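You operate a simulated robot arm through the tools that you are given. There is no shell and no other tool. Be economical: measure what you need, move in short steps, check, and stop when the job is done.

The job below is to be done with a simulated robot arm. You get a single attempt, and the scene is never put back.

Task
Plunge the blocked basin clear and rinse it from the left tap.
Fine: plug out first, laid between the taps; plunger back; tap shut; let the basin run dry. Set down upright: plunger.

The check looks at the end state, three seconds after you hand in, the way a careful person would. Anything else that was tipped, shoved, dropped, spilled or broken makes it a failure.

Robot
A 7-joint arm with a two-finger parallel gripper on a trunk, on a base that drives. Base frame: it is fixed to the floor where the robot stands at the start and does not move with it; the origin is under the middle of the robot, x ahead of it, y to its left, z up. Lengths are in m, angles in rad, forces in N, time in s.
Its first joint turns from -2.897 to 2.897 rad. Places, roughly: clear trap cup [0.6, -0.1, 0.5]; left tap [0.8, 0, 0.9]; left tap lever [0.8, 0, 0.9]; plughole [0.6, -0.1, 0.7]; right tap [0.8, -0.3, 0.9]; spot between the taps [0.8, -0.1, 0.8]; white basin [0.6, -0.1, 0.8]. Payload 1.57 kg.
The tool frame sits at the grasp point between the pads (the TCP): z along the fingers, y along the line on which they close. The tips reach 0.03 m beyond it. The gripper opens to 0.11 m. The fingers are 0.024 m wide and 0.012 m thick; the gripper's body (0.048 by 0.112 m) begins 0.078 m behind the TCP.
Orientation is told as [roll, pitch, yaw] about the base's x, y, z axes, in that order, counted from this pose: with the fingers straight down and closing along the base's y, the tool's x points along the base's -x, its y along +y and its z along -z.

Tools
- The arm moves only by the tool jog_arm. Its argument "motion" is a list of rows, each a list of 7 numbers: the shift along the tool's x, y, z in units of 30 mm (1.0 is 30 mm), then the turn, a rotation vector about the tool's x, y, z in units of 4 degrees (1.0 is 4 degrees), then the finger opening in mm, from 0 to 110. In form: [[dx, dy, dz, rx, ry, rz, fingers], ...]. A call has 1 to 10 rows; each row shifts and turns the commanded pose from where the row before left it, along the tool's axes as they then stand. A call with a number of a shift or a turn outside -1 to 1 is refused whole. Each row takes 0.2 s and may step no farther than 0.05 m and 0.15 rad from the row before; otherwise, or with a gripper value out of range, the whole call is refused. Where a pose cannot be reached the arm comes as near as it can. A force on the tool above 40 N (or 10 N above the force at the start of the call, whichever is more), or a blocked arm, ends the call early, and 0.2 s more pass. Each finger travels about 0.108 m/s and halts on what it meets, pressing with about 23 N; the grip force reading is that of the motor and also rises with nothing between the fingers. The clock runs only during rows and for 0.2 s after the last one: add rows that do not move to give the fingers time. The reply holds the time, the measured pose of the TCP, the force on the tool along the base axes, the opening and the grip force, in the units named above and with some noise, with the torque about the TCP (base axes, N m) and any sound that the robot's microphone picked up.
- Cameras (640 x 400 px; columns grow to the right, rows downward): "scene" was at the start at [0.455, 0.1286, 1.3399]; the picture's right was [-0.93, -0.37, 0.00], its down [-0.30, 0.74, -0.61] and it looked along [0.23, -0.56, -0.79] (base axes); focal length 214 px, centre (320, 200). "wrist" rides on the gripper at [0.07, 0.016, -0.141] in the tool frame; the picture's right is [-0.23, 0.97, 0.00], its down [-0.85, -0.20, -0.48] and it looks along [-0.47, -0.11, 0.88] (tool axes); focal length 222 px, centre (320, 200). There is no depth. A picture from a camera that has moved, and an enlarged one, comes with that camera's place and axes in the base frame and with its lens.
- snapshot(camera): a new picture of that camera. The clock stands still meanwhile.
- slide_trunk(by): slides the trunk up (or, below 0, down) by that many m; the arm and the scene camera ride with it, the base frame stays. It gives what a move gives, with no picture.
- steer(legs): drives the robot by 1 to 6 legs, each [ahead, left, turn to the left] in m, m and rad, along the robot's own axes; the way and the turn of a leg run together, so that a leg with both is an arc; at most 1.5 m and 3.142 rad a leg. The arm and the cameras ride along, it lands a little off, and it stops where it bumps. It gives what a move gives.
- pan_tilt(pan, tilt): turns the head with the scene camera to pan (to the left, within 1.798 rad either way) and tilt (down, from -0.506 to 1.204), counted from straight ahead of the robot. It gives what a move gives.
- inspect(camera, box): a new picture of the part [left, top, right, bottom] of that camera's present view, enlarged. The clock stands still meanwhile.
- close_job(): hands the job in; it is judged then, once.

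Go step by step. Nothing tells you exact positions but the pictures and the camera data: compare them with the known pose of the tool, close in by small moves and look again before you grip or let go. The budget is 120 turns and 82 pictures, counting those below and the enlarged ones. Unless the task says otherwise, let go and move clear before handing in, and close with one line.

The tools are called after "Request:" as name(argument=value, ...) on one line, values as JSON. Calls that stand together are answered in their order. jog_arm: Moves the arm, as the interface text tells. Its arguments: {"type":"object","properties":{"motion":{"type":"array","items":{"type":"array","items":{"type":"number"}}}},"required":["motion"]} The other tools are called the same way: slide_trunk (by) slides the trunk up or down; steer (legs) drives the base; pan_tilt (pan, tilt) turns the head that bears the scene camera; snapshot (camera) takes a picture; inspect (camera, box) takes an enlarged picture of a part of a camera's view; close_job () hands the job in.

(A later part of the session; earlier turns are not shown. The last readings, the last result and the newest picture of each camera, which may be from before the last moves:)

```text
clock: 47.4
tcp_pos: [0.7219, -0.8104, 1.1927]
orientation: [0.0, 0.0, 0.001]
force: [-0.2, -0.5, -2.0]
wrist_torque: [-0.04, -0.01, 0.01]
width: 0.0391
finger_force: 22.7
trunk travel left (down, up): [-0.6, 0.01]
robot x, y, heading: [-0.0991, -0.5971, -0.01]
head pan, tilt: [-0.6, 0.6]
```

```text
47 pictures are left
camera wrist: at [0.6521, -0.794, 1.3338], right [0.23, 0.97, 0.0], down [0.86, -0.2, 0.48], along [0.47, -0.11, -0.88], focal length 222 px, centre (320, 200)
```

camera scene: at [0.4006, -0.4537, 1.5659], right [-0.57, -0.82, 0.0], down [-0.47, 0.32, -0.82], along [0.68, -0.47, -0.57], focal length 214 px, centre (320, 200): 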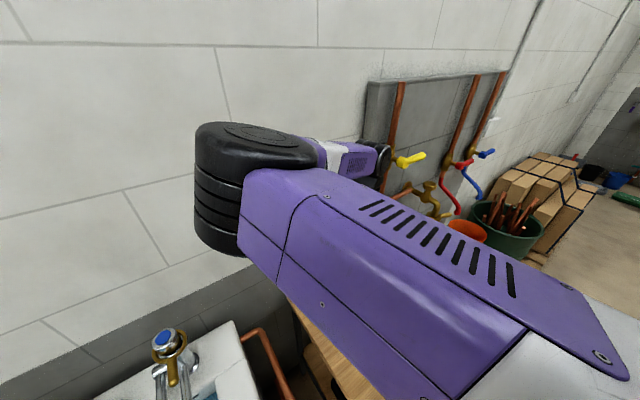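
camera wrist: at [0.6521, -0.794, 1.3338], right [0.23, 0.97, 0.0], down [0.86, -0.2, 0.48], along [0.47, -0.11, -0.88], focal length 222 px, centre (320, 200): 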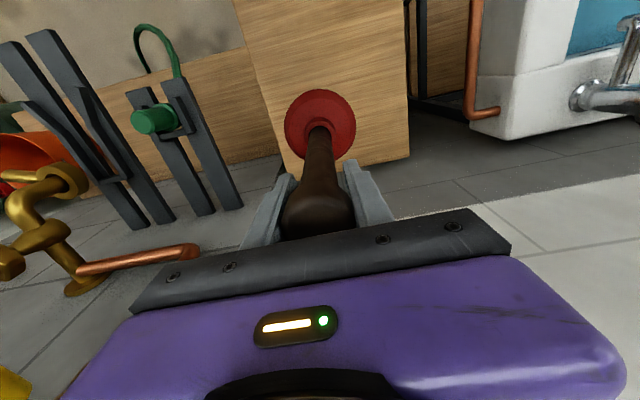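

The plunger is in hand. I'll drive back, then left, so the cup travels over the front part of the basin and clear of the taps.

Request:
steer(legs=[[-0.2, 0, 0], [0, 0.55, 0], [0.1, 0.05, 0]])

Request:
snapshot(camera="wrist")

```text
clock: 52.5
tcp_pos: [0.6291, -0.2069, 1.1914]
orientation: [0.001, 0.001, 0.004]
force: [-0.1, -0.3, -2.3]
wrist_torque: [-0.01, -0.02, 0.0]
width: 0.0389
finger_force: 23.2
trunk travel left (down, up): [-0.6, 0.01]
robot x, y, heading: [-0.1949, 0.0, -0.003]
head pan, tilt: [-0.6, 0.6]
```

```text
46 pictures are left
camera wrist: at [0.5591, -0.1915, 1.3335], right [0.22, 0.97, 0.0], down [0.86, -0.2, 0.48], along [0.47, -0.11, -0.88], focal length 222 px, centre (320, 200)
```

wrist: 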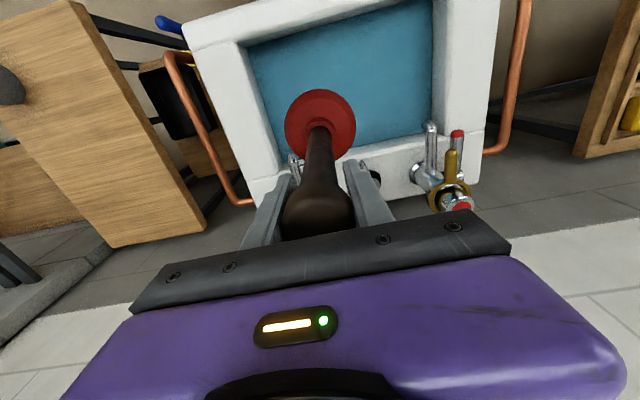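

The plunger is over the basin. I'll align over the plughole at (0.594, -0.140) and lower it towards the floor.

Request:
jog_arm(motion=[[0.6, 0.8, 0, 0, 0, 0, 0], [0.57, 0.8, 0, 0, 0, 0, 0], [0, 0.63, 0.5, 0, 0, 0, 0], [0, 0, 1, 0, 0, 0, 0], [0, 0, 1, 0, 0, 0, 0], [0, 0, 1, 0, 0, 0, 0], [0, 0, 0.8, 0, 0, 0, 0], [0, 0, 0, 0, 0, 0, 0]])

Request:
snapshot(camera="wrist")

```text
clock: 54.3
tcp_pos: [0.5951, -0.1377, 1.0613]
orientation: [0.0, 0.0, 0.003]
force: [0.4, -0.1, -3.0]
wrist_torque: [0.0, 0.0, 0.0]
width: 0.0391
finger_force: 23.2
trunk travel left (down, up): [-0.6, 0.01]
robot x, y, heading: [-0.1956, -0.0019, -0.001]
head pan, tilt: [-0.6, 0.6]
```

```text
45 pictures are left
camera wrist: at [0.5244, -0.1233, 1.2022], right [0.22, 0.97, 0.0], down [0.86, -0.2, 0.48], along [0.47, -0.11, -0.88], focal length 222 px, centre (320, 200)
```

wrist: 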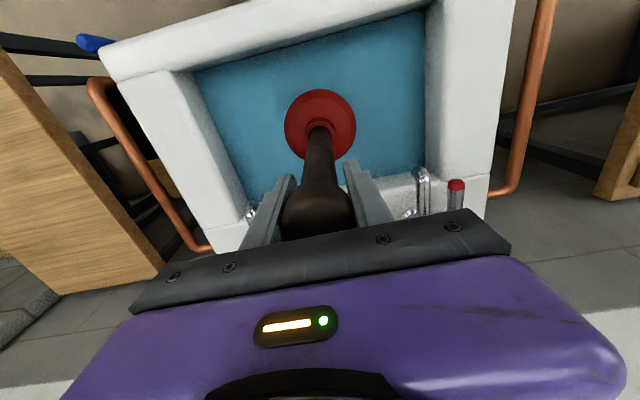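

Well centred and still above the floor. I'll go down in small steps until it makes contact.

Request:
jog_arm(motion=[[0, 0, 0.4, 0, 0, 0, 0], [0, -0.05, 0.4, 0, 0, 0, 0], [0, 0, 0.3, 0, 0, 0, 0], [0, 0, 0.3, 0, 0, 0, 0], [0, 0, 0.2, 0, 0, 0, 0], [0, 0, 0.2, 0, 0, 0, 0], [0, 0, 0.2, 0, 0, 0, 0], [0, 0, 0.2, 0, 0, 0, 0], [0, 0, 0.2, 0, 0, 0, 0]])

```text
clock: 56.3
tcp_pos: [0.5948, -0.1421, 0.9908]
orientation: [0.0, 0.0, 0.004]
force: [0.2, -0.4, -2.9]
wrist_torque: [-0.01, 0.0, 0.02]
width: 0.0387
finger_force: 23.0
trunk travel left (down, up): [-0.6, 0.01]
robot x, y, heading: [-0.1938, 0.0003, -0.003]
head pan, tilt: [-0.6, 0.6]
```

Request:
jog_arm(motion=[[0, 0, 0.2, 0, 0, 0, 0], [0, 0, 0.2, 0, 0, 0, 0], [0, 0, 0.15, 0, 0, 0, 0], [0, 0, 0.15, 0, 0, 0, 0], [0, 0, 0.15, 0, 0, 0, 0], [0, 0, 0.15, 0, 0, 0, 0], [0, 0, 0.15, 0, 0, 0, 0]])

Request:
snapshot(camera="wrist")

```text
clock: 57.9
tcp_pos: [0.5952, -0.1411, 0.9572]
orientation: [0.001, 0.001, 0.004]
force: [-0.5, 1.7, 2.4]
wrist_torque: [0.01, 0.06, -0.02]
width: 0.0389
finger_force: 22.8
trunk travel left (down, up): [-0.6, 0.01]
robot x, y, heading: [-0.1908, 0.0009, -0.002]
head pan, tilt: [-0.6, 0.6]
```

```text
44 pictures are left
camera wrist: at [0.5242, -0.1263, 1.0986], right [0.22, 0.97, 0.0], down [0.86, -0.2, 0.48], along [0.47, -0.11, -0.88], focal length 222 px, centre (320, 200)
```

wrist: 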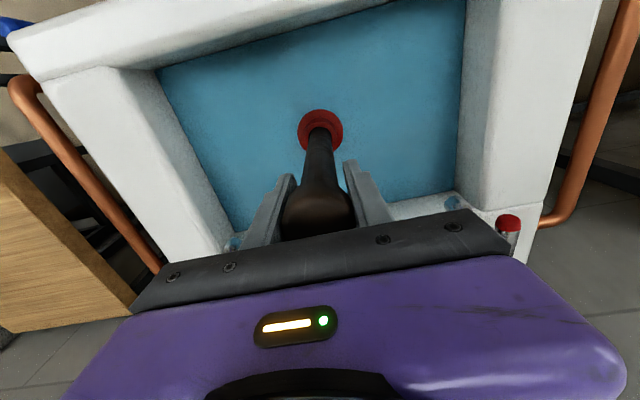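

The cup has just made contact, with about 5 N of change. Now plunging strokes of about 15 mm down and up.

Request:
jog_arm(motion=[[0, 0, 0.3, 0, 0, 0, 0], [0, 0, 0.2, 0, 0, 0, 0], [0, 0, -0.3, 0, 0, 0, 0], [0, 0, -0.3, 0, 0, 0, 0], [0, 0, 0.3, 0, 0, 0, 0], [0, 0, 0.3, 0, 0, 0, 0], [0, 0, -0.3, 0, 0, 0, 0], [0, 0, -0.3, 0, 0, 0, 0], [0, 0, 0.3, 0, 0, 0, 0], [0, 0, 0.3, 0, 0, 0, 0]])

```text
clock: 60.1
tcp_pos: [0.5949, -0.1417, 0.9411]
orientation: [-0.001, 0.0, 0.003]
force: [-2.4, 3.1, 9.0]
wrist_torque: [-0.08, 0.37, -0.07]
width: 0.0388
finger_force: 23.5
trunk travel left (down, up): [-0.6, 0.01]
robot x, y, heading: [-0.1934, -0.0013, -0.002]
head pan, tilt: [-0.6, 0.6]
```

The force stays mild, so I'll make the strokes deeper and repeat, then look at the water.

Request:
jog_arm(motion=[[0, 0, 0.4, 0, 0, 0, 0], [0, 0, -0.5, 0, 0, 0, 0], [0, 0, -0.5, 0, 0, 0, 0], [0, 0, 0.5, 0, 0, 0, 0], [0, 0, 0.6, 0, 0, 0, 0], [0, 0, -0.5, 0, 0, 0, 0], [0, 0, -0.6, 0, 0, 0, 0], [0, 0, 0.5, 0, 0, 0, 0], [0, 0, 0.6, 0, 0, 0, 0], [0, 0, -0.5, 0, 0, 0, 0]])

Request:
snapshot(camera="wrist")

```text
clock: 62.3
tcp_pos: [0.5952, -0.1403, 0.9416]
orientation: [-0.001, 0.0, 0.003]
force: [0.0, 2.0, 6.2]
wrist_torque: [-0.02, -0.01, -0.02]
width: 0.0392
finger_force: 23.6
trunk travel left (down, up): [-0.6, 0.01]
robot x, y, heading: [-0.1933, 0.0029, 0.002]
head pan, tilt: [-0.6, 0.6]
```

```text
43 pictures are left
camera wrist: at [0.524, -0.1254, 1.0829], right [0.22, 0.97, 0.0], down [0.86, -0.2, 0.48], along [0.47, -0.11, -0.88], focal length 222 px, centre (320, 200)
```

wrist: 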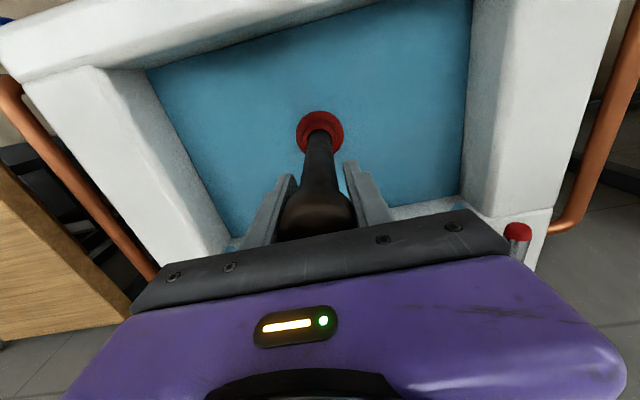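

The water may be dropping slightly but it isn't certain. Another round of strokes, then I'll lift the cup a little and watch.

Request:
jog_arm(motion=[[0, 0, -0.6, 0, 0, 0, 0], [0, 0, 0.6, 0, 0, 0, 0], [0, 0, 0.7, 0, 0, 0, 0], [0, 0, -0.6, 0, 0, 0, 0], [0, 0, -0.7, 0, 0, 0, 0], [0, 0, 0.6, 0, 0, 0, 0], [0, 0, 0.8, 0, 0, 0, 0], [0, 0, -0.7, 0, 0, 0, 0], [0, 0, -0.7, 0, 0, 0, 0], [0, 0, 0, 0, 0, 0, 0]])

Request:
snapshot(camera="wrist")

```text
clock: 64.5
tcp_pos: [0.5945, -0.1423, 0.9589]
orientation: [0.0, -0.002, 0.002]
force: [0.3, 0.1, -2.8]
wrist_torque: [-0.02, 0.0, 0.01]
width: 0.0389
finger_force: 22.7
trunk travel left (down, up): [-0.6, 0.01]
robot x, y, heading: [-0.1932, 0.0004, -0.002]
head pan, tilt: [-0.6, 0.6]
```

```text
42 pictures are left
camera wrist: at [0.5244, -0.127, 1.1001], right [0.22, 0.97, 0.0], down [0.86, -0.2, 0.48], along [0.47, -0.11, -0.88], focal length 222 px, centre (320, 200)
```

wrist: 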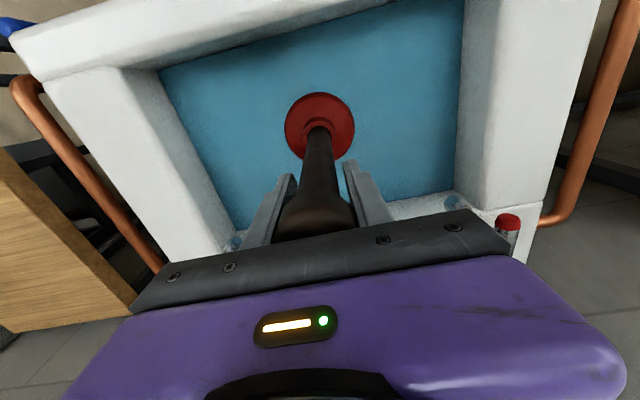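

The plunger has slid upwards in the grip, since the knob looks bigger and nearer the palm. I'll press down slowly to see where it makes contact now.

Request:
jog_arm(motion=[[0, 0, 0.4, 0, 0, 0, 0], [0, 0, 0.3, 0, 0, 0, 0], [0, 0, 0.3, 0, 0, 0, 0], [0, 0, 0.2, 0, 0, 0, 0], [0, 0, 0.2, 0, 0, 0, 0]])

Request:
snapshot(camera="wrist")

```text
clock: 65.7
tcp_pos: [0.5949, -0.1426, 0.9185]
orientation: [-0.003, -0.001, 0.002]
force: [-4.5, 0.2, 18.3]
wrist_torque: [-0.02, -0.16, 0.02]
width: 0.0396
finger_force: 22.9
trunk travel left (down, up): [-0.6, 0.01]
robot x, y, heading: [-0.1926, 0.0006, -0.001]
head pan, tilt: [-0.6, 0.6]
```

```text
41 pictures are left
camera wrist: at [0.5244, -0.1265, 1.0602], right [0.22, 0.97, 0.0], down [0.86, -0.2, 0.48], along [0.47, -0.11, -0.88], focal length 222 px, centre (320, 200)
```

wrist: 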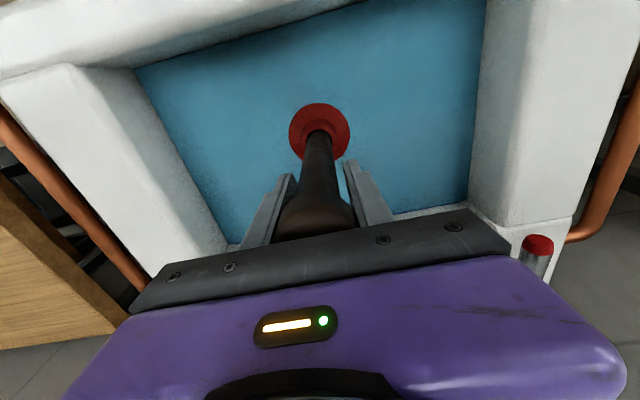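

The water level looks unchanged. Pressing holds now, so I'll make fuller strokes with more force and complete upstrokes.

Request:
jog_arm(motion=[[0, 0, 0.25, 0, 0, 0, 0], [0, 0, -0.6, 0, 0, 0, 0], [0, 0, -0.6, 0, 0, 0, 0], [0, 0, 0.6, 0, 0, 0, 0], [0, 0, 0.65, 0, 0, 0, 0], [0, 0, -0.6, 0, 0, 0, 0], [0, 0, -0.65, 0, 0, 0, 0], [0, 0, 0.6, 0, 0, 0, 0], [0, 0, 0.7, 0, 0, 0, 0]])

Request:
snapshot(camera="wrist")

```text
clock: 67.7
tcp_pos: [0.596, -0.1418, 0.9092]
orientation: [-0.004, -0.003, 0.005]
force: [-5.8, 5.6, 34.6]
wrist_torque: [-0.4, 0.35, -0.09]
width: 0.0389
finger_force: 22.7
trunk travel left (down, up): [-0.6, 0.01]
robot x, y, heading: [-0.1905, -0.0009, 0.0]
head pan, tilt: [-0.6, 0.6]
```

```text
40 pictures are left
camera wrist: at [0.5247, -0.1267, 1.0507], right [0.22, 0.97, 0.0], down [0.85, -0.19, 0.48], along [0.47, -0.11, -0.88], focal length 222 px, centre (320, 200)
```

wrist: 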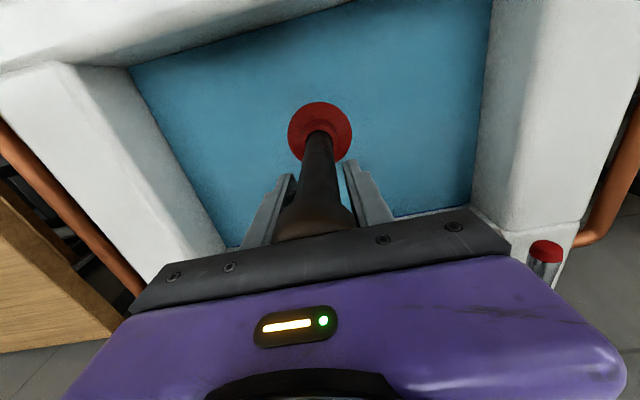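

Force now reaches about 35 N at the bottom. I'll repeat strong strokes.

Request:
jog_arm(motion=[[0, 0, -0.7, 0, 0, 0, 0], [0, 0, -0.5, 0, 0, 0, 0], [0, 0, 0.6, 0, 0, 0, 0], [0, 0, 0.65, 0, 0, 0, 0], [0, 0, -0.7, 0, 0, 0, 0], [0, 0, -0.5, 0, 0, 0, 0], [0, 0, 0.6, 0, 0, 0, 0], [0, 0, 0.65, 0, 0, 0, 0], [0, 0, -0.7, 0, 0, 0, 0], [0, 0, -0.5, 0, 0, 0, 0]])

Request:
jog_arm(motion=[[0, 0, 0.6, 0, 0, 0, 0], [0, 0, 0.65, 0, 0, 0, 0], [0, 0, -0.7, 0, 0, 0, 0], [0, 0, -0.5, 0, 0, 0, 0], [0, 0, 0.6, 0, 0, 0, 0], [0, 0, 0.65, 0, 0, 0, 0], [0, 0, -0.7, 0, 0, 0, 0], [0, 0, -0.5, 0, 0, 0, 0], [0, 0, 0.6, 0, 0, 0, 0], [0, 0, 0.65, 0, 0, 0, 0]])

Request:
snapshot(camera="wrist")

```text
clock: 69.9
tcp_pos: [0.5944, -0.1405, 0.9398]
orientation: [0.001, 0.002, 0.004]
force: [0.5, 0.2, -1.9]
wrist_torque: [-0.02, -0.03, -0.02]
width: 0.039
finger_force: 22.6
trunk travel left (down, up): [-0.6, 0.01]
robot x, y, heading: [-0.191, -0.0006, 0.002]
head pan, tilt: [-0.6, 0.6]
```

```text
clock: 71.4
tcp_pos: [0.5975, -0.141, 0.9103]
orientation: [-0.003, -0.003, 0.004]
force: [-5.9, 3.3, 22.7]
wrist_torque: [-0.17, 0.16, -0.01]
width: 0.0389
finger_force: 22.5
trunk travel left (down, up): [-0.6, 0.01]
robot x, y, heading: [-0.1925, -0.001, -0.005]
head pan, tilt: [-0.6, 0.6]
stopped in row 7: the force on the tool passed its limit at 55 N (the readings are from after the stop); the commanded pose is now the measured one
```

```text
39 pictures are left
camera wrist: at [0.5256, -0.1262, 1.051], right [0.22, 0.98, 0.0], down [0.85, -0.19, 0.48], along [0.47, -0.11, -0.88], focal length 222 px, centre (320, 200)
```

wrist: 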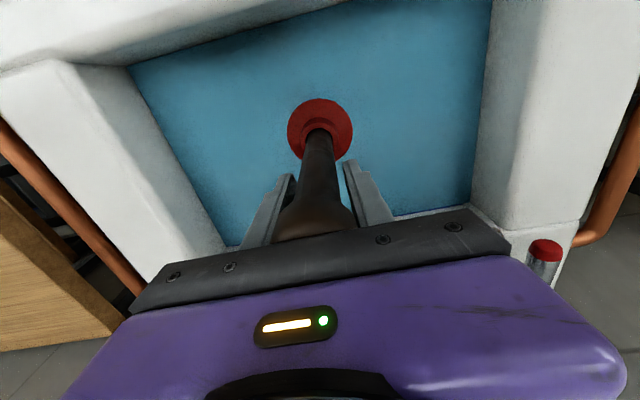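

Strong strokes are done. I'll lift the cup well off the hole, wait, and see whether the water drains.

Request:
jog_arm(motion=[[0, 0, -0.7, 0, 0, 0, 0], [0, 0, -1, 0, 0, 0, 0], [0, 0, -1, 0, 0, 0, 0], [0, 0, 0, 0, 0, 0, 0], [0, 0, 0, 0, 0, 0, 0], [0, 0, 0, 0, 0, 0, 0], [0, 0, 0, 0, 0, 0, 0], [0, 0, 0, 0, 0, 0, 0], [0, 0, 0, 0, 0, 0, 0], [0, 0, 0, 0, 0, 0, 0]])

Request:
snapshot(camera="wrist")

```text
clock: 73.6
tcp_pos: [0.5951, -0.1419, 0.9901]
orientation: [-0.002, -0.003, 0.006]
force: [-0.6, -0.6, -2.2]
wrist_torque: [0.01, 0.0, -0.02]
width: 0.039
finger_force: 23.4
trunk travel left (down, up): [-0.6, 0.01]
robot x, y, heading: [-0.1956, 0.0013, -0.002]
head pan, tilt: [-0.6, 0.6]
```

```text
38 pictures are left
camera wrist: at [0.5245, -0.1264, 1.1312], right [0.22, 0.98, 0.0], down [0.86, -0.19, 0.48], along [0.47, -0.11, -0.88], focal length 222 px, centre (320, 200)
```

wrist: 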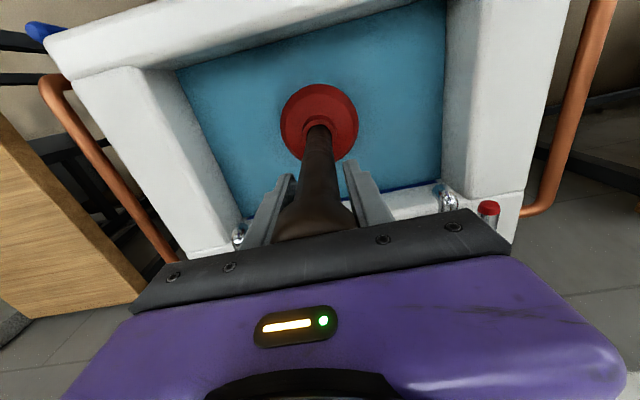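

There are hints of the water dropping along the back wall. I'll wait two more seconds and compare.

Request:
jog_arm(motion=[[0, 0, 0, 0, 0, 0, 0], [0, 0, 0, 0, 0, 0, 0], [0, 0, 0, 0, 0, 0, 0], [0, 0, 0, 0, 0, 0, 0], [0, 0, 0, 0, 0, 0, 0], [0, 0, 0, 0, 0, 0, 0], [0, 0, 0, 0, 0, 0, 0], [0, 0, 0, 0, 0, 0, 0], [0, 0, 0, 0, 0, 0, 0], [0, 0, 0, 0, 0, 0, 0]])

Request:
snapshot(camera="wrist")

```text
clock: 75.8
tcp_pos: [0.5954, -0.1418, 0.989]
orientation: [-0.001, -0.001, 0.005]
force: [-0.2, -0.2, -3.0]
wrist_torque: [0.0, -0.03, 0.02]
width: 0.039
finger_force: 23.3
trunk travel left (down, up): [-0.6, 0.01]
robot x, y, heading: [-0.1977, -0.0006, -0.003]
head pan, tilt: [-0.6, 0.6]
```

```text
37 pictures are left
camera wrist: at [0.5245, -0.1264, 1.1312], right [0.22, 0.98, 0.0], down [0.86, -0.19, 0.48], along [0.47, -0.11, -0.88], focal length 222 px, centre (320, 200)
```

wrist: 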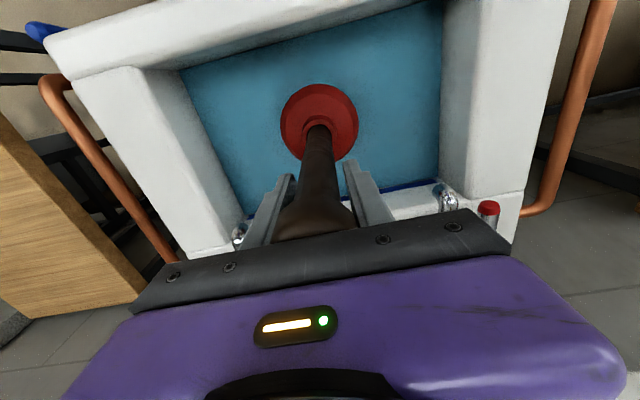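

The water is draining, so the blockage is clear. While it drains I'll lift the plunger clear and take it back to its spot on the bench.

Request:
jog_arm(motion=[[0, 0, -1, 0, 0, 0, 0], [0, 0, -1, 0, 0, 0, 0], [0, 0, -1, 0, 0, 0, 0], [0, 0, -1, 0, 0, 0, 0], [0, 0, -1, 0, 0, 0, 0], [0, 0, -1, 0, 0, 0, 0], [0, 0, -1, 0, 0, 0, 0], [0, 0, 0, 0, 0, 0, 0], [0, 0, 0, 0, 0, 0, 0]])

Request:
steer(legs=[[-0.1, 0, 0], [0, -0.6, 0], [0.195, 0, 0]])

Request:
snapshot(camera="wrist")

```text
clock: 77.8
tcp_pos: [0.597, -0.1396, 1.1979]
orientation: [-0.003, 0.0, 0.005]
force: [0.0, -0.4, -2.5]
wrist_torque: [0.01, -0.02, -0.03]
width: 0.0388
finger_force: 23.3
trunk travel left (down, up): [-0.6, 0.01]
robot x, y, heading: [-0.1939, 0.0021, -0.007]
head pan, tilt: [-0.6, 0.6]
```

```text
clock: 83.0
tcp_pos: [0.6854, -0.7318, 1.1995]
orientation: [-0.002, -0.001, -0.002]
force: [-1.1, -0.8, -2.1]
wrist_torque: [0.0, -0.01, 0.02]
width: 0.0389
finger_force: 22.9
trunk travel left (down, up): [-0.6, 0.01]
robot x, y, heading: [-0.1075, -0.5848, -0.007]
head pan, tilt: [-0.6, 0.6]
```

```text
36 pictures are left
camera wrist: at [0.6144, -0.7148, 1.3407], right [0.23, 0.97, 0.0], down [0.85, -0.2, 0.48], along [0.47, -0.11, -0.88], focal length 222 px, centre (320, 200)
```

wrist: 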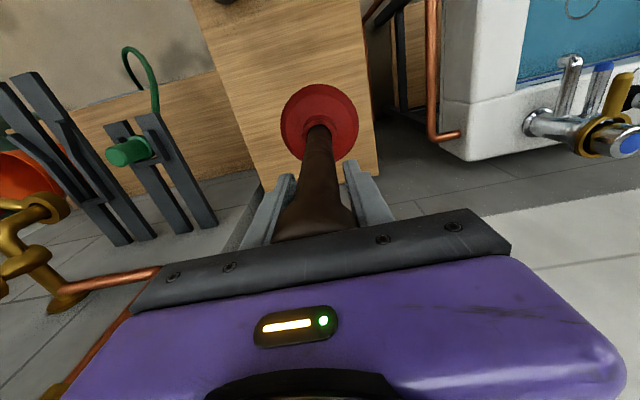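

I'll move to the original spot (0.722, -0.809) and lower to just above the expected contact height.

Request:
jog_arm(motion=[[-0.4, -0.86, 0, 0, 0, 0, 0], [-0.4, -0.86, 0, 0, 0, 0, 0], [-0.4, -0.86, 0, 0, 0, 0, 0], [0, 0, 1, 0, 0, 0, 0], [0, 0, 1, 0, 0, 0, 0], [0, 0, 1, 0, 0, 0, 0], [0, 0, 1, 0, 0, 0, 0], [0, 0, 0.9, 0, 0, 0, 0], [0, 0, 0, 0, 0, 0, 0]])

Request:
snapshot(camera="wrist")

```text
clock: 85.0
tcp_pos: [0.7219, -0.8095, 1.0519]
orientation: [-0.003, -0.002, -0.001]
force: [-0.1, -0.2, -2.0]
wrist_torque: [0.0, -0.01, 0.0]
width: 0.039
finger_force: 22.7
trunk travel left (down, up): [-0.6, 0.01]
robot x, y, heading: [-0.1039, -0.5844, -0.007]
head pan, tilt: [-0.6, 0.6]
```

```text
35 pictures are left
camera wrist: at [0.6509, -0.7936, 1.1938], right [0.23, 0.97, 0.0], down [0.85, -0.2, 0.48], along [0.47, -0.11, -0.88], focal length 222 px, centre (320, 200)
```

wrist: 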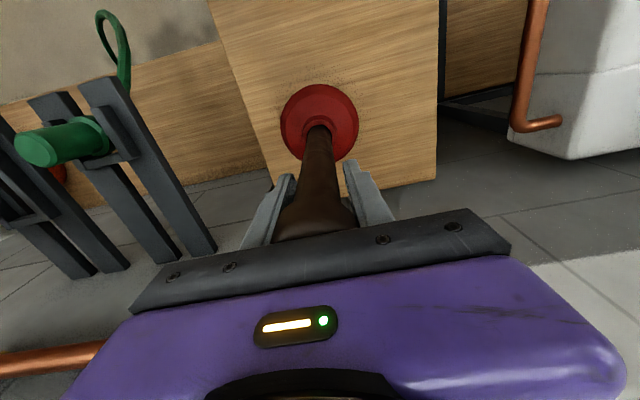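

Position matches the original. Now I'll lower in fine steps until the bench carries it.

Request:
jog_arm(motion=[[0, 0, 0.25, 0, 0, 0, 0], [0, 0, 0.2, 0, 0, 0, 0], [0, 0, 0.2, 0, 0, 0, 0], [0, 0, 0.2, 0, 0, 0, 0], [0, 0, 0.15, 0, 0, 0, 0], [0, 0, 0.15, 0, 0, 0, 0]])

```text
clock: 86.4
tcp_pos: [0.7232, -0.8076, 1.0179]
orientation: [-0.001, -0.001, 0.0]
force: [0.7, -0.2, -2.6]
wrist_torque: [0.03, 0.0, 0.01]
width: 0.0391
finger_force: 23.1
trunk travel left (down, up): [-0.6, 0.01]
robot x, y, heading: [-0.104, -0.588, -0.006]
head pan, tilt: [-0.6, 0.6]
```

Request:
jog_arm(motion=[[0, 0, 0.15, 0, 0, 0, 0], [0, 0, 0.12, 0, 0, 0, 0], [0, 0, 0.1, 0, 0, 0, 0], [0, 0, 0.1, 0, 0, 0, 0]])

```text
clock: 87.4
tcp_pos: [0.7226, -0.8078, 1.0034]
orientation: [-0.002, -0.003, -0.004]
force: [-1.7, 1.5, 5.5]
wrist_torque: [0.02, -0.02, -0.02]
width: 0.0389
finger_force: 23.2
trunk travel left (down, up): [-0.6, 0.01]
robot x, y, heading: [-0.1033, -0.585, -0.009]
head pan, tilt: [-0.6, 0.6]
```

The cup is resting on the bench, with about 8 N taken up. I'll ease off 1 mm, open gradually and check before rising.

Request:
jog_arm(motion=[[0, 0, -0.04, 0, 0, 0, 0], [0, 0, 0, 0, 0, 0, 44], [0, 0, 0, 0, 0, 0, 60], [0, 0, 0, 0, 0, 0, 85], [0, 0, 0, 0, 0, 0, 85], [0, 0, 0, 0, 0, 0, 85]])

Request:
snapshot(camera="wrist")

```text
clock: 88.8
tcp_pos: [0.7213, -0.807, 1.0059]
orientation: [-0.002, -0.002, -0.002]
force: [-1.0, 1.2, 4.1]
wrist_torque: [-0.09, -0.01, -0.02]
width: 0.085
finger_force: 0.2
trunk travel left (down, up): [-0.6, 0.01]
robot x, y, heading: [-0.1009, -0.5845, -0.01]
head pan, tilt: [-0.6, 0.6]
```

```text
34 pictures are left
camera wrist: at [0.6511, -0.7922, 1.1465], right [0.23, 0.97, 0.0], down [0.85, -0.2, 0.48], along [0.47, -0.11, -0.88], focal length 222 px, centre (320, 200)
```

wrist: 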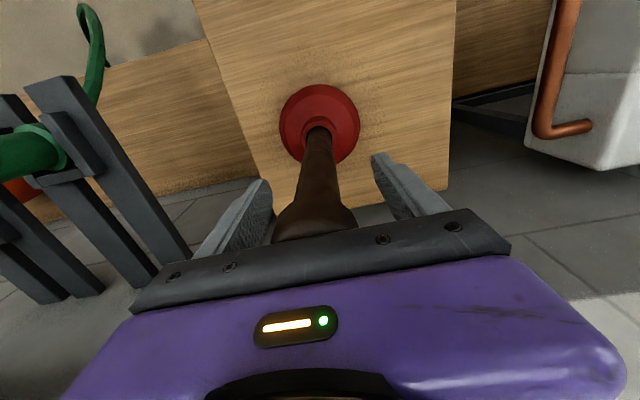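

It stands free, with only the palm still touching the knob. I'll rise straight up and check that it stays upright.

Request:
jog_arm(motion=[[0, 0, -0.2, 0, 0, 0, 85], [0, 0, -0.5, 0, 0, 0, 85], [0, 0, -0.8, 0, 0, 0, 85], [0, 0, -1, 0, 0, 0, 85], [0, 0, -1, 0, 0, 0, 85], [0, 0, -1, 0, 0, 0, 85], [0, 0, -0.5, 0, 0, 0, 85], [0, 0, 0, 0, 0, 0, 85]])

Request:
snapshot(camera="wrist")

```text
clock: 90.6
tcp_pos: [0.7225, -0.8075, 1.1549]
orientation: [-0.001, -0.003, -0.002]
force: [-0.6, -0.9, -0.1]
wrist_torque: [0.01, -0.03, 0.01]
width: 0.0846
finger_force: 0.0
trunk travel left (down, up): [-0.6, 0.01]
robot x, y, heading: [-0.1022, -0.5803, -0.008]
head pan, tilt: [-0.6, 0.6]
```

```text
33 pictures are left
camera wrist: at [0.651, -0.7916, 1.2963], right [0.23, 0.97, 0.0], down [0.85, -0.2, 0.48], along [0.47, -0.11, -0.88], focal length 222 px, centre (320, 200)
```

wrist: 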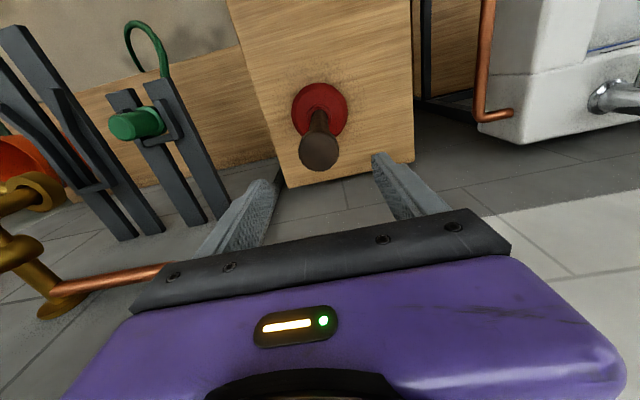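

The plunger stands upright in its place. Now I'll drive back to the basin to check the drain and the left tap.

Request:
steer(legs=[[-0.12, 0, 0.008], [0, 0.6, 0]])

Request:
snapshot(camera="wrist")

```text
clock: 94.8
tcp_pos: [0.6037, -0.1902, 1.1542]
orientation: [-0.003, -0.001, 0.015]
force: [1.1, 0.8, 0.4]
wrist_torque: [0.04, -0.03, 0.06]
width: 0.0851
finger_force: 0.0
trunk travel left (down, up): [-0.6, 0.01]
robot x, y, heading: [-0.2254, 0.0194, 0.01]
head pan, tilt: [-0.6, 0.6]
```

```text
32 pictures are left
camera wrist: at [0.5321, -0.1759, 1.2959], right [0.21, 0.98, 0.0], down [0.86, -0.19, 0.48], along [0.47, -0.1, -0.88], focal length 222 px, centre (320, 200)
```

wrist: 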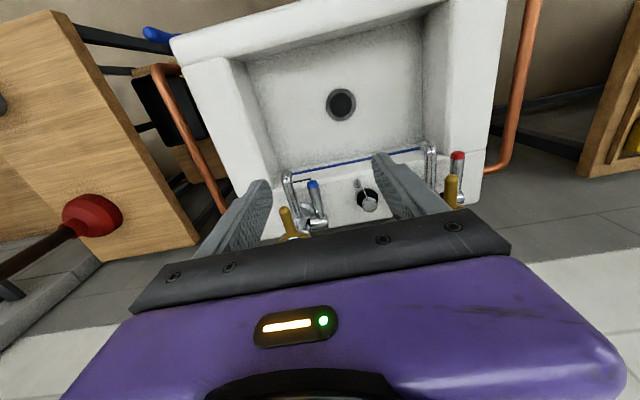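

The basin is empty and the plunger is upright on the bench. Next a closer look at the left tap with the scene camera.

Request:
pan_tilt(pan=0.0, tilt=0.8)

Request:
snapshot(camera="scene")

```text
clock: 95.8
tcp_pos: [0.6039, -0.1903, 1.1534]
orientation: [-0.002, -0.001, 0.015]
force: [-1.2, 0.1, 0.2]
wrist_torque: [-0.02, 0.03, -0.01]
width: 0.085
finger_force: 0.1
trunk travel left (down, up): [-0.6, 0.01]
robot x, y, heading: [-0.2229, 0.0154, 0.011]
head pan, tilt: [0.0, 0.799]
```

```text
31 pictures are left
camera scene: at [0.2796, 0.2208, 1.5491], right [0.01, -1.0, 0.0], down [-0.72, -0.01, -0.7], along [0.7, 0.01, -0.72], focal length 214 px, centre (320, 200)
```

scene: 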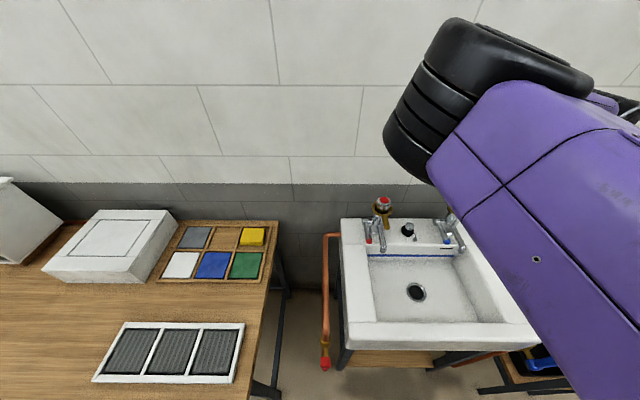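

Request:
inspect(camera="scene", box=[330, 185, 450, 260])

Request:
inspect(camera="scene", box=[300, 210, 540, 380])

```text
5.33 times, centred on (390, 222) of scene
camera zoom: at [0.2796, 0.2208, 1.5491], right [0.01, -1.0, 0.0], down [-0.72, -0.01, -0.7], along [0.7, 0.01, -0.72], focal length 1144 px, centre (-53, 80)
```

zoom: 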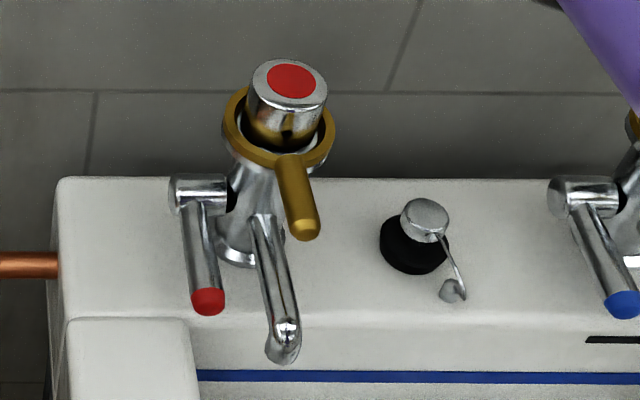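

```text
2.35 times, centred on (420, 295) of scene
camera zoom: at [0.2796, 0.2208, 1.5491], right [0.01, -1.0, 0.0], down [-0.72, -0.01, -0.7], along [0.7, 0.01, -0.72], focal length 505 px, centre (85, -24)
```

zoom: 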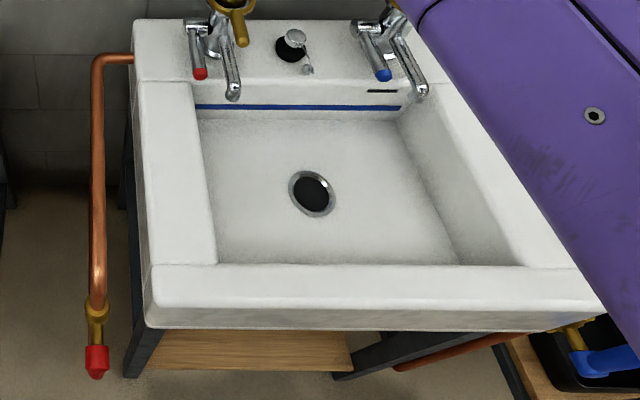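

The basin is drained and the plug sits on the ledge. The left tap has a red-tipped chrome lever on its left side and a brass ring with a tail around the head, so I'll view it from close above to tell which is the working lever.

Request:
steer(legs=[[0.09, 0, -0.01]])

Request:
jog_arm(motion=[[0, 1, 0, 0, 0, 0, 85], [0, 1, 0, 0, 0, 0, 85], [0, 1, 0, 0, 0, 0, 85], [0, 1, 0, 0, 0, 0, 85], [-0.3, 1, 0, 0, 0, 0, 85], [-0.5, 1, 0, 0, 0, 0, 85], [-0.5, 0.8, 0, 0, 0, 0, 85], [-0.8, 0, 0, 0, 0, 0, 85], [-0.8, 0, 0, 0, 0, 0, 85], [0, 0, 0, 0, 0, 0, 85]])

Request:
snapshot(camera="wrist")

```text
clock: 96.9
tcp_pos: [0.6909, -0.198, 1.155]
orientation: [-0.003, -0.001, 0.007]
force: [-0.1, -0.7, 0.3]
wrist_torque: [0.02, 0.02, 0.0]
width: 0.0848
finger_force: 0.0
trunk travel left (down, up): [-0.6, 0.01]
robot x, y, heading: [-0.1374, 0.0187, -0.005]
head pan, tilt: [0.0, 0.799]
```

```text
clock: 99.1
tcp_pos: [0.7755, 0.0058, 1.1537]
orientation: [-0.003, -0.001, 0.007]
force: [0.1, -0.5, -0.2]
wrist_torque: [0.0, 0.0, 0.0]
width: 0.0848
finger_force: 0.1
trunk travel left (down, up): [-0.6, 0.01]
robot x, y, heading: [-0.1409, 0.0169, 0.001]
head pan, tilt: [0.0, 0.799]
```

```text
28 pictures are left
camera wrist: at [0.7038, 0.0204, 1.296], right [0.22, 0.98, 0.0], down [0.86, -0.19, 0.48], along [0.47, -0.11, -0.88], focal length 222 px, centre (320, 200)
```

wrist: 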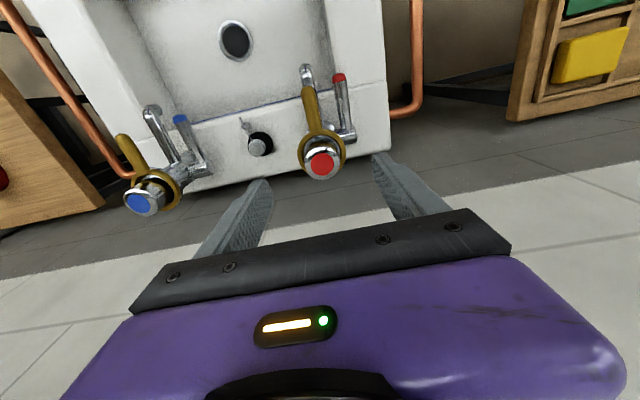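

The red-tipped lever lies horizontally at z≈0.90 and y≈0.05. It runs from a side barrel at x≈0.80 to its tip at x≈0.708, which matches the given lever place, while the brass part sits higher. I'll move over the lever tip with the fingers narrowly open and check.

Request:
jog_arm(motion=[[0.8, 0.5, 0, 0, 0, 0.05, 40], [0.8, 0.5, 0, 0, 0, 0.05, 40], [0.7, 0.5, 0.5, 0, 0, 0, 40], [0, 0, 1, 0, 0, 0, 40], [0, 0, 1, 0, 0, 0, 40], [0, 0, 1, 0, 0, 0, 40], [0, 0, 0, 0, 0, 0, 40]])

Request:
snapshot(camera="wrist")

Request:
inspect(camera="scene", box=[340, 170, 500, 300])

```text
clock: 100.7
tcp_pos: [0.707, 0.0523, 1.0499]
orientation: [-0.001, 0.0, -0.002]
force: [-0.1, -0.4, 0.1]
wrist_torque: [-0.01, 0.0, -0.02]
width: 0.0397
finger_force: 0.1
trunk travel left (down, up): [-0.6, 0.01]
robot x, y, heading: [-0.1358, 0.0163, -0.0]
head pan, tilt: [0.0, 0.799]
```

```text
27 pictures are left
camera wrist: at [0.635, 0.0682, 1.1907], right [0.23, 0.97, 0.0], down [0.85, -0.2, 0.48], along [0.47, -0.11, -0.88], focal length 222 px, centre (320, 200)
```

wrist: 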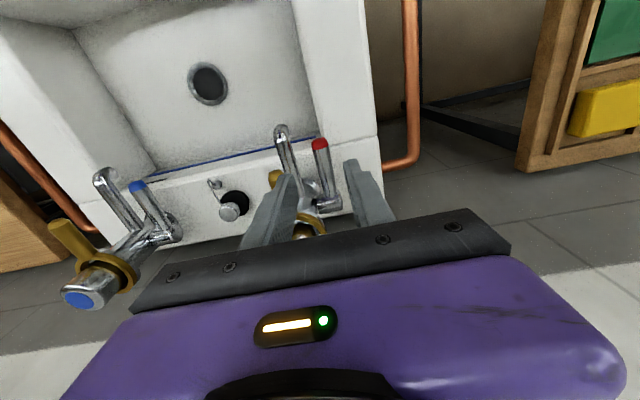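

```text
3.08 times, centred on (420, 235) of scene
camera zoom: at [0.3708, 0.2166, 1.5491], right [0.0, -1.0, 0.0], down [-0.72, 0.0, -0.7], along [0.7, 0.0, -0.72], focal length 660 px, centre (12, 92)
```

zoom: 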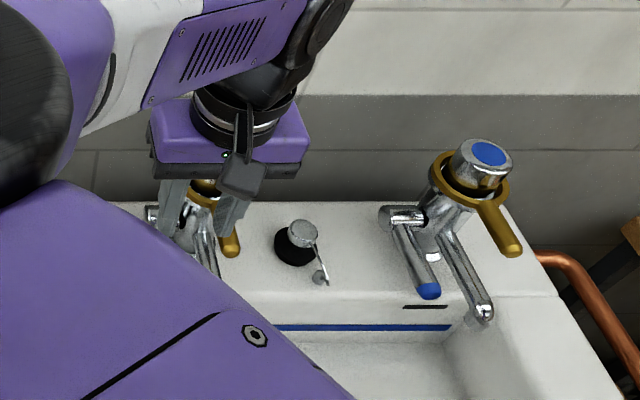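

The lever is centred under the tool and the brass tail is clear of the finger. I'll descend to z 0.92 and close softly on the lever.

Request:
jog_arm(motion=[[-0.2, 0, 0.7, 0, 0, 0, 40], [0, 0, 0.8, 0, 0, 0, 40], [0, 0, 0.8, 0, 0, 0, 40], [0, 0, 0.8, 0, 0, 0, 40], [0, 0, 0.6, 0, 0, 0, 40], [0, 0, 0.6, 0, 0, 0, 40], [0, 0, 0, 0, 0, 0, 40]])

Request:
jog_arm(motion=[[0, 0, 0, 0, 0, 0, 30], [0, 0, 0, 0, 0, 0, 20], [0, 0, 0, 0, 0, 0, 10], [0, 0, 0, 0, 0, 0, 10]])

Request:
snapshot(camera="wrist")

```text
clock: 102.3
tcp_pos: [0.7148, 0.0507, 0.9185]
orientation: [0.0, -0.002, 0.0]
force: [0.4, -0.1, 0.0]
wrist_torque: [0.0, 0.05, 0.0]
width: 0.04
finger_force: 0.1
trunk travel left (down, up): [-0.6, 0.01]
robot x, y, heading: [-0.1369, 0.0173, -0.002]
head pan, tilt: [0.0, 0.799]
```

```text
clock: 103.3
tcp_pos: [0.714, 0.05, 0.9189]
orientation: [0.001, -0.001, 0.001]
force: [-0.3, 3.2, -1.2]
wrist_torque: [0.07, 0.09, 0.08]
width: 0.0215
finger_force: 34.7
trunk travel left (down, up): [-0.6, 0.01]
robot x, y, heading: [-0.136, 0.0191, 0.002]
head pan, tilt: [0.0, 0.799]
```

```text
25 pictures are left
camera wrist: at [0.6432, 0.0658, 1.0605], right [0.23, 0.97, 0.0], down [0.85, -0.2, 0.48], along [0.47, -0.11, -0.88], focal length 222 px, centre (320, 200)
```

wrist: 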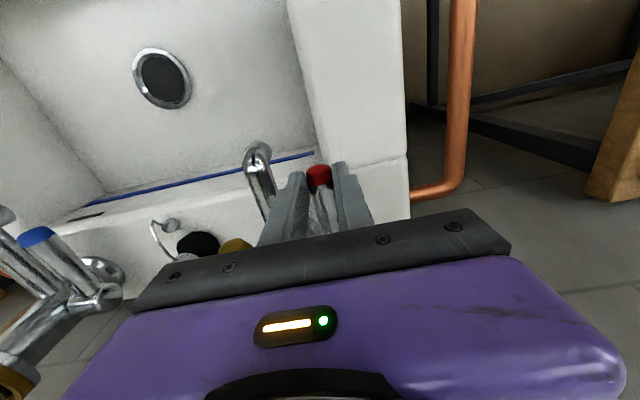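

The lever is gripped. I'll try lifting it about 8 degrees along its arc and read the force.

Request:
jog_arm(motion=[[0, 0, -0.13, 0, 0, 0, 8], [0, 0, -0.13, 0, 0, 0, 8], [-0.02, 0, -0.13, 0, 0, 0, 8]])

```text
clock: 104.1
tcp_pos: [0.7141, 0.0492, 0.9323]
orientation: [0.0, 0.0, -0.001]
force: [-4.7, 0.2, -5.2]
wrist_torque: [0.04, 0.62, 0.03]
width: 0.021
finger_force: 34.3
trunk travel left (down, up): [-0.6, 0.01]
robot x, y, heading: [-0.1388, 0.0164, 0.003]
head pan, tilt: [0.0, 0.799]
```

Request:
snapshot(camera="wrist")

```text
24 pictures are left
camera wrist: at [0.6434, 0.0659, 1.0735], right [0.23, 0.97, 0.0], down [0.86, -0.2, 0.48], along [0.47, -0.11, -0.88], focal length 222 px, centre (320, 200)
```

wrist: 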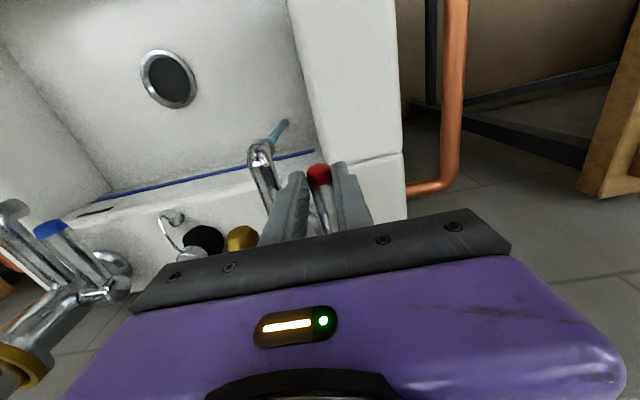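

Water is flowing from the left tap, so lifting opens it. I'll open it further along the arc and let it rinse.

Request:
jog_arm(motion=[[-0.05, 0, -0.25, 0, 0, 0, 8], [-0.08, 0, -0.25, 0, 0, 0, 8], [-0.1, 0, -0.25, 0, 0, 0, 8], [0, 0, 0, 0, 0, 0, 8], [0, 0, 0, 0, 0, 0, 8], [0, 0, 0, 0, 0, 0, 8]])

Request:
snapshot(camera="wrist")

```text
clock: 105.5
tcp_pos: [0.722, 0.0505, 0.9555]
orientation: [-0.002, -0.001, -0.002]
force: [-0.5, -1.2, 0.0]
wrist_torque: [0.01, 0.01, -0.03]
width: 0.0082
finger_force: 0.0
trunk travel left (down, up): [-0.6, 0.01]
robot x, y, heading: [-0.1365, 0.0155, -0.006]
head pan, tilt: [0.0, 0.799]
```

```text
23 pictures are left
camera wrist: at [0.6507, 0.067, 1.0962], right [0.23, 0.97, 0.0], down [0.85, -0.2, 0.48], along [0.47, -0.11, -0.88], focal length 222 px, centre (320, 200)
```

wrist: 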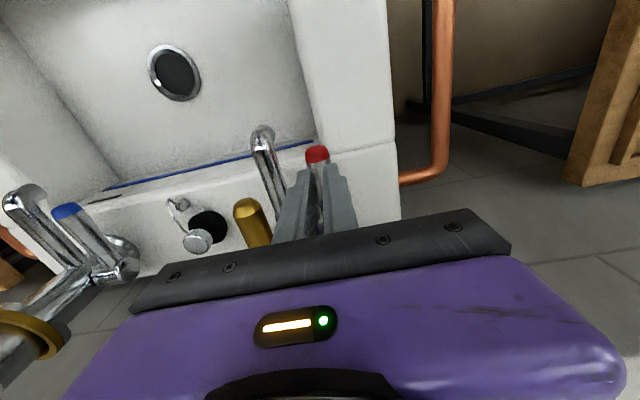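

The grip slipped off the lever, which fell back and shut the flow. I'll open, regrip deeper on the lever and lift again, holding it.

Request:
jog_arm(motion=[[0.2, 0, 0, 0, 0, 0, 40], [0, 0, 0, 0, 0, 0, 40], [0, 0, 0.5, 0, 0, 0, 40], [0, 0, 0.5, 0, 0, 0, 40], [0, 0, 0.3, 0, 0, 0, 40], [0, 0, 0.2, 0, 0, 0, 40], [0, 0, 0, 0, 0, 0, 25], [0, 0, 0, 0, 0, 0, 0], [0, 0, 0, 0, 0, 0, 0]])

Request:
snapshot(camera="wrist")

```text
clock: 107.5
tcp_pos: [0.7148, 0.0502, 0.9099]
orientation: [-0.003, -0.001, -0.003]
force: [0.4, -6.0, -0.6]
wrist_torque: [-0.14, 0.09, -0.05]
width: 0.0218
finger_force: 34.8
trunk travel left (down, up): [-0.6, 0.01]
robot x, y, heading: [-0.1377, 0.0211, -0.003]
head pan, tilt: [0.0, 0.799]
```

```text
22 pictures are left
camera wrist: at [0.6439, 0.0662, 1.0516], right [0.23, 0.97, 0.0], down [0.85, -0.2, 0.48], along [0.47, -0.11, -0.88], focal length 222 px, centre (320, 200)
```

wrist: 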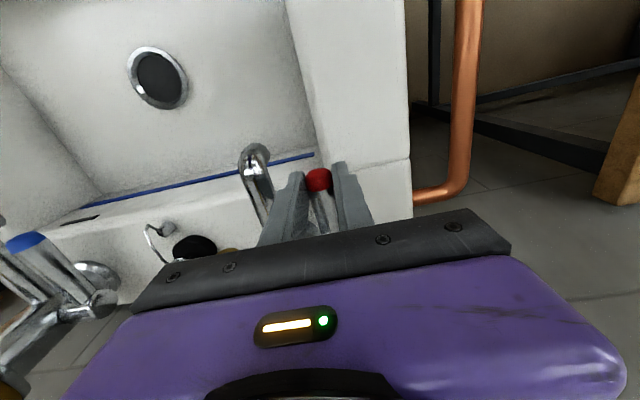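

Gripped 9 mm deeper now. Lifting along the arc in smaller steps.

Request:
jog_arm(motion=[[0, 0, -0.12, 0, 0, 0, 0], [-0.01, 0, -0.12, 0, 0, 0, 0], [-0.02, 0, -0.12, 0, 0, 0, 0], [-0.02, 0, -0.12, 0, 0, 0, 0], [-0.04, 0, -0.12, 0, 0, 0, 0], [-0.05, 0, -0.12, 0, 0, 0, 0], [0, 0, 0, 0, 0, 0, 0]])

Request:
snapshot(camera="wrist")

```text
clock: 109.1
tcp_pos: [0.7189, 0.0494, 0.9319]
orientation: [-0.001, 0.001, -0.004]
force: [-11.4, -12.2, -7.6]
wrist_torque: [-0.28, 1.18, -0.07]
width: 0.0217
finger_force: 34.5
trunk travel left (down, up): [-0.6, 0.01]
robot x, y, heading: [-0.1372, 0.0213, -0.0]
head pan, tilt: [0.0, 0.799]
```

```text
21 pictures are left
camera wrist: at [0.6469, 0.0661, 1.0726], right [0.23, 0.97, 0.0], down [0.86, -0.2, 0.48], along [0.47, -0.11, -0.88], focal length 222 px, centre (320, 200)
```

wrist: 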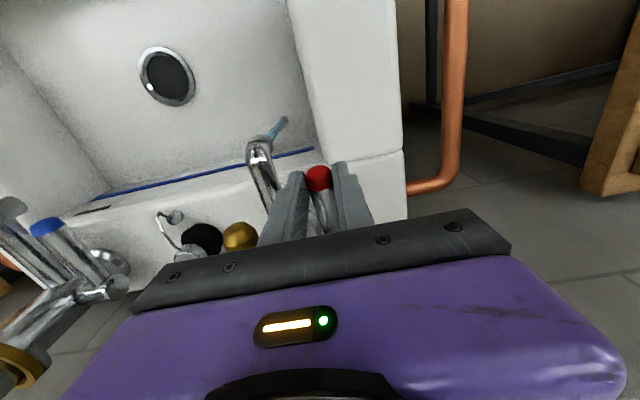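

The tap runs again and the grip holds. I'll keep it here and let it rinse for a few seconds.

Request:
jog_arm(motion=[[0, 0, 0, 0, 0, 0, 0], [0, 0, 0, 0, 0, 0, 0], [0, 0, 0, 0, 0, 0, 0], [0, 0, 0, 0, 0, 0, 0], [0, 0, 0, 0, 0, 0, 0], [0, 0, 0, 0, 0, 0, 0], [0, 0, 0, 0, 0, 0, 0], [0, 0, 0, 0, 0, 0, 0], [0, 0, 0, 0, 0, 0, 0], [0, 0, 0, 0, 0, 0, 0]])

Request:
jog_arm(motion=[[0, 0, 0, 0, 0, 0, 0], [0, 0, 0, 0, 0, 0, 0], [0, 0, 0, 0, 0, 0, 0], [0, 0, 0, 0, 0, 0, 0], [0, 0, 0, 0, 0, 0, 0], [0, 0, 0, 0, 0, 0, 0], [0, 0, 0, 0, 0, 0, 0], [0, 0, 0, 0, 0, 0, 0], [0, 0, 0, 0, 0, 0, 0], [0, 0, 0, 0, 0, 0, 0]])

Request:
snapshot(camera="wrist")

```text
clock: 111.3
tcp_pos: [0.7169, 0.0505, 0.9303]
orientation: [-0.002, -0.001, -0.002]
force: [-17.4, -13.2, -4.5]
wrist_torque: [-0.28, 1.07, -0.05]
width: 0.0218
finger_force: 34.6
trunk travel left (down, up): [-0.6, 0.01]
robot x, y, heading: [-0.1377, 0.0215, 0.0]
head pan, tilt: [0.0, 0.799]
```

```text
clock: 113.5
tcp_pos: [0.7184, 0.0497, 0.9311]
orientation: [-0.002, 0.001, 0.001]
force: [-17.1, -12.5, -2.5]
wrist_torque: [-0.31, 0.97, -0.09]
width: 0.022
finger_force: 34.6
trunk travel left (down, up): [-0.6, 0.01]
robot x, y, heading: [-0.1387, 0.0205, 0.003]
head pan, tilt: [0.0, 0.799]
```

```text
20 pictures are left
camera wrist: at [0.647, 0.0662, 1.0729], right [0.23, 0.97, 0.0], down [0.85, -0.2, 0.48], along [0.47, -0.11, -0.88], focal length 222 px, centre (320, 200)
```

wrist: 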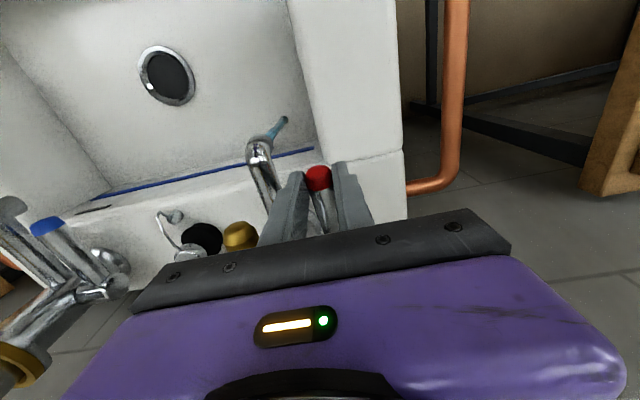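

It's steady and the basin isn't filling, but the stream is thin. I'll ease the sideways load and open it a bit wider for a proper rinse.

Request:
jog_arm(motion=[[0.08, -0.0, -0.1, 0, 0, 0, 0], [0, 0, -0.12, 0, 0, 0, 0], [-0.03, 0, -0.12, 0, 0, 0, 0], [-0.04, 0, -0.12, 0, 0, 0, 0], [0, 0, 0, 0, 0, 0, 0], [0, 0, 0, 0, 0, 0, 0]])

Request:
snapshot(camera="wrist")

```text
clock: 114.9
tcp_pos: [0.7208, 0.0495, 0.9439]
orientation: [-0.001, -0.003, 0.0]
force: [5.0, -22.1, -13.2]
wrist_torque: [-0.48, 0.77, -0.13]
width: 0.0215
finger_force: 34.9
trunk travel left (down, up): [-0.6, 0.01]
robot x, y, heading: [-0.1367, 0.0209, 0.0]
head pan, tilt: [0.0, 0.799]
```

```text
19 pictures are left
camera wrist: at [0.649, 0.0662, 1.0859], right [0.23, 0.97, 0.0], down [0.85, -0.2, 0.48], along [0.47, -0.11, -0.88], focal length 222 px, centre (320, 200)
```

wrist: 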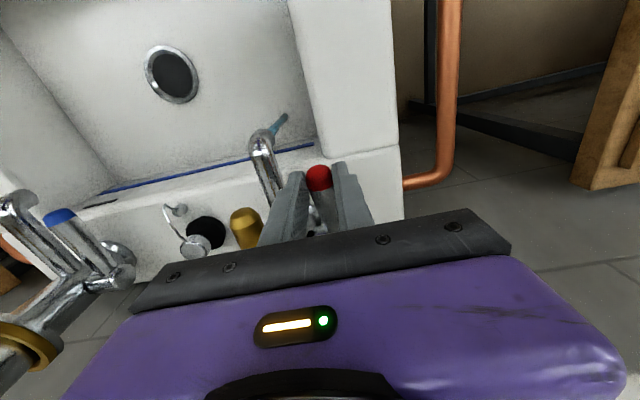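

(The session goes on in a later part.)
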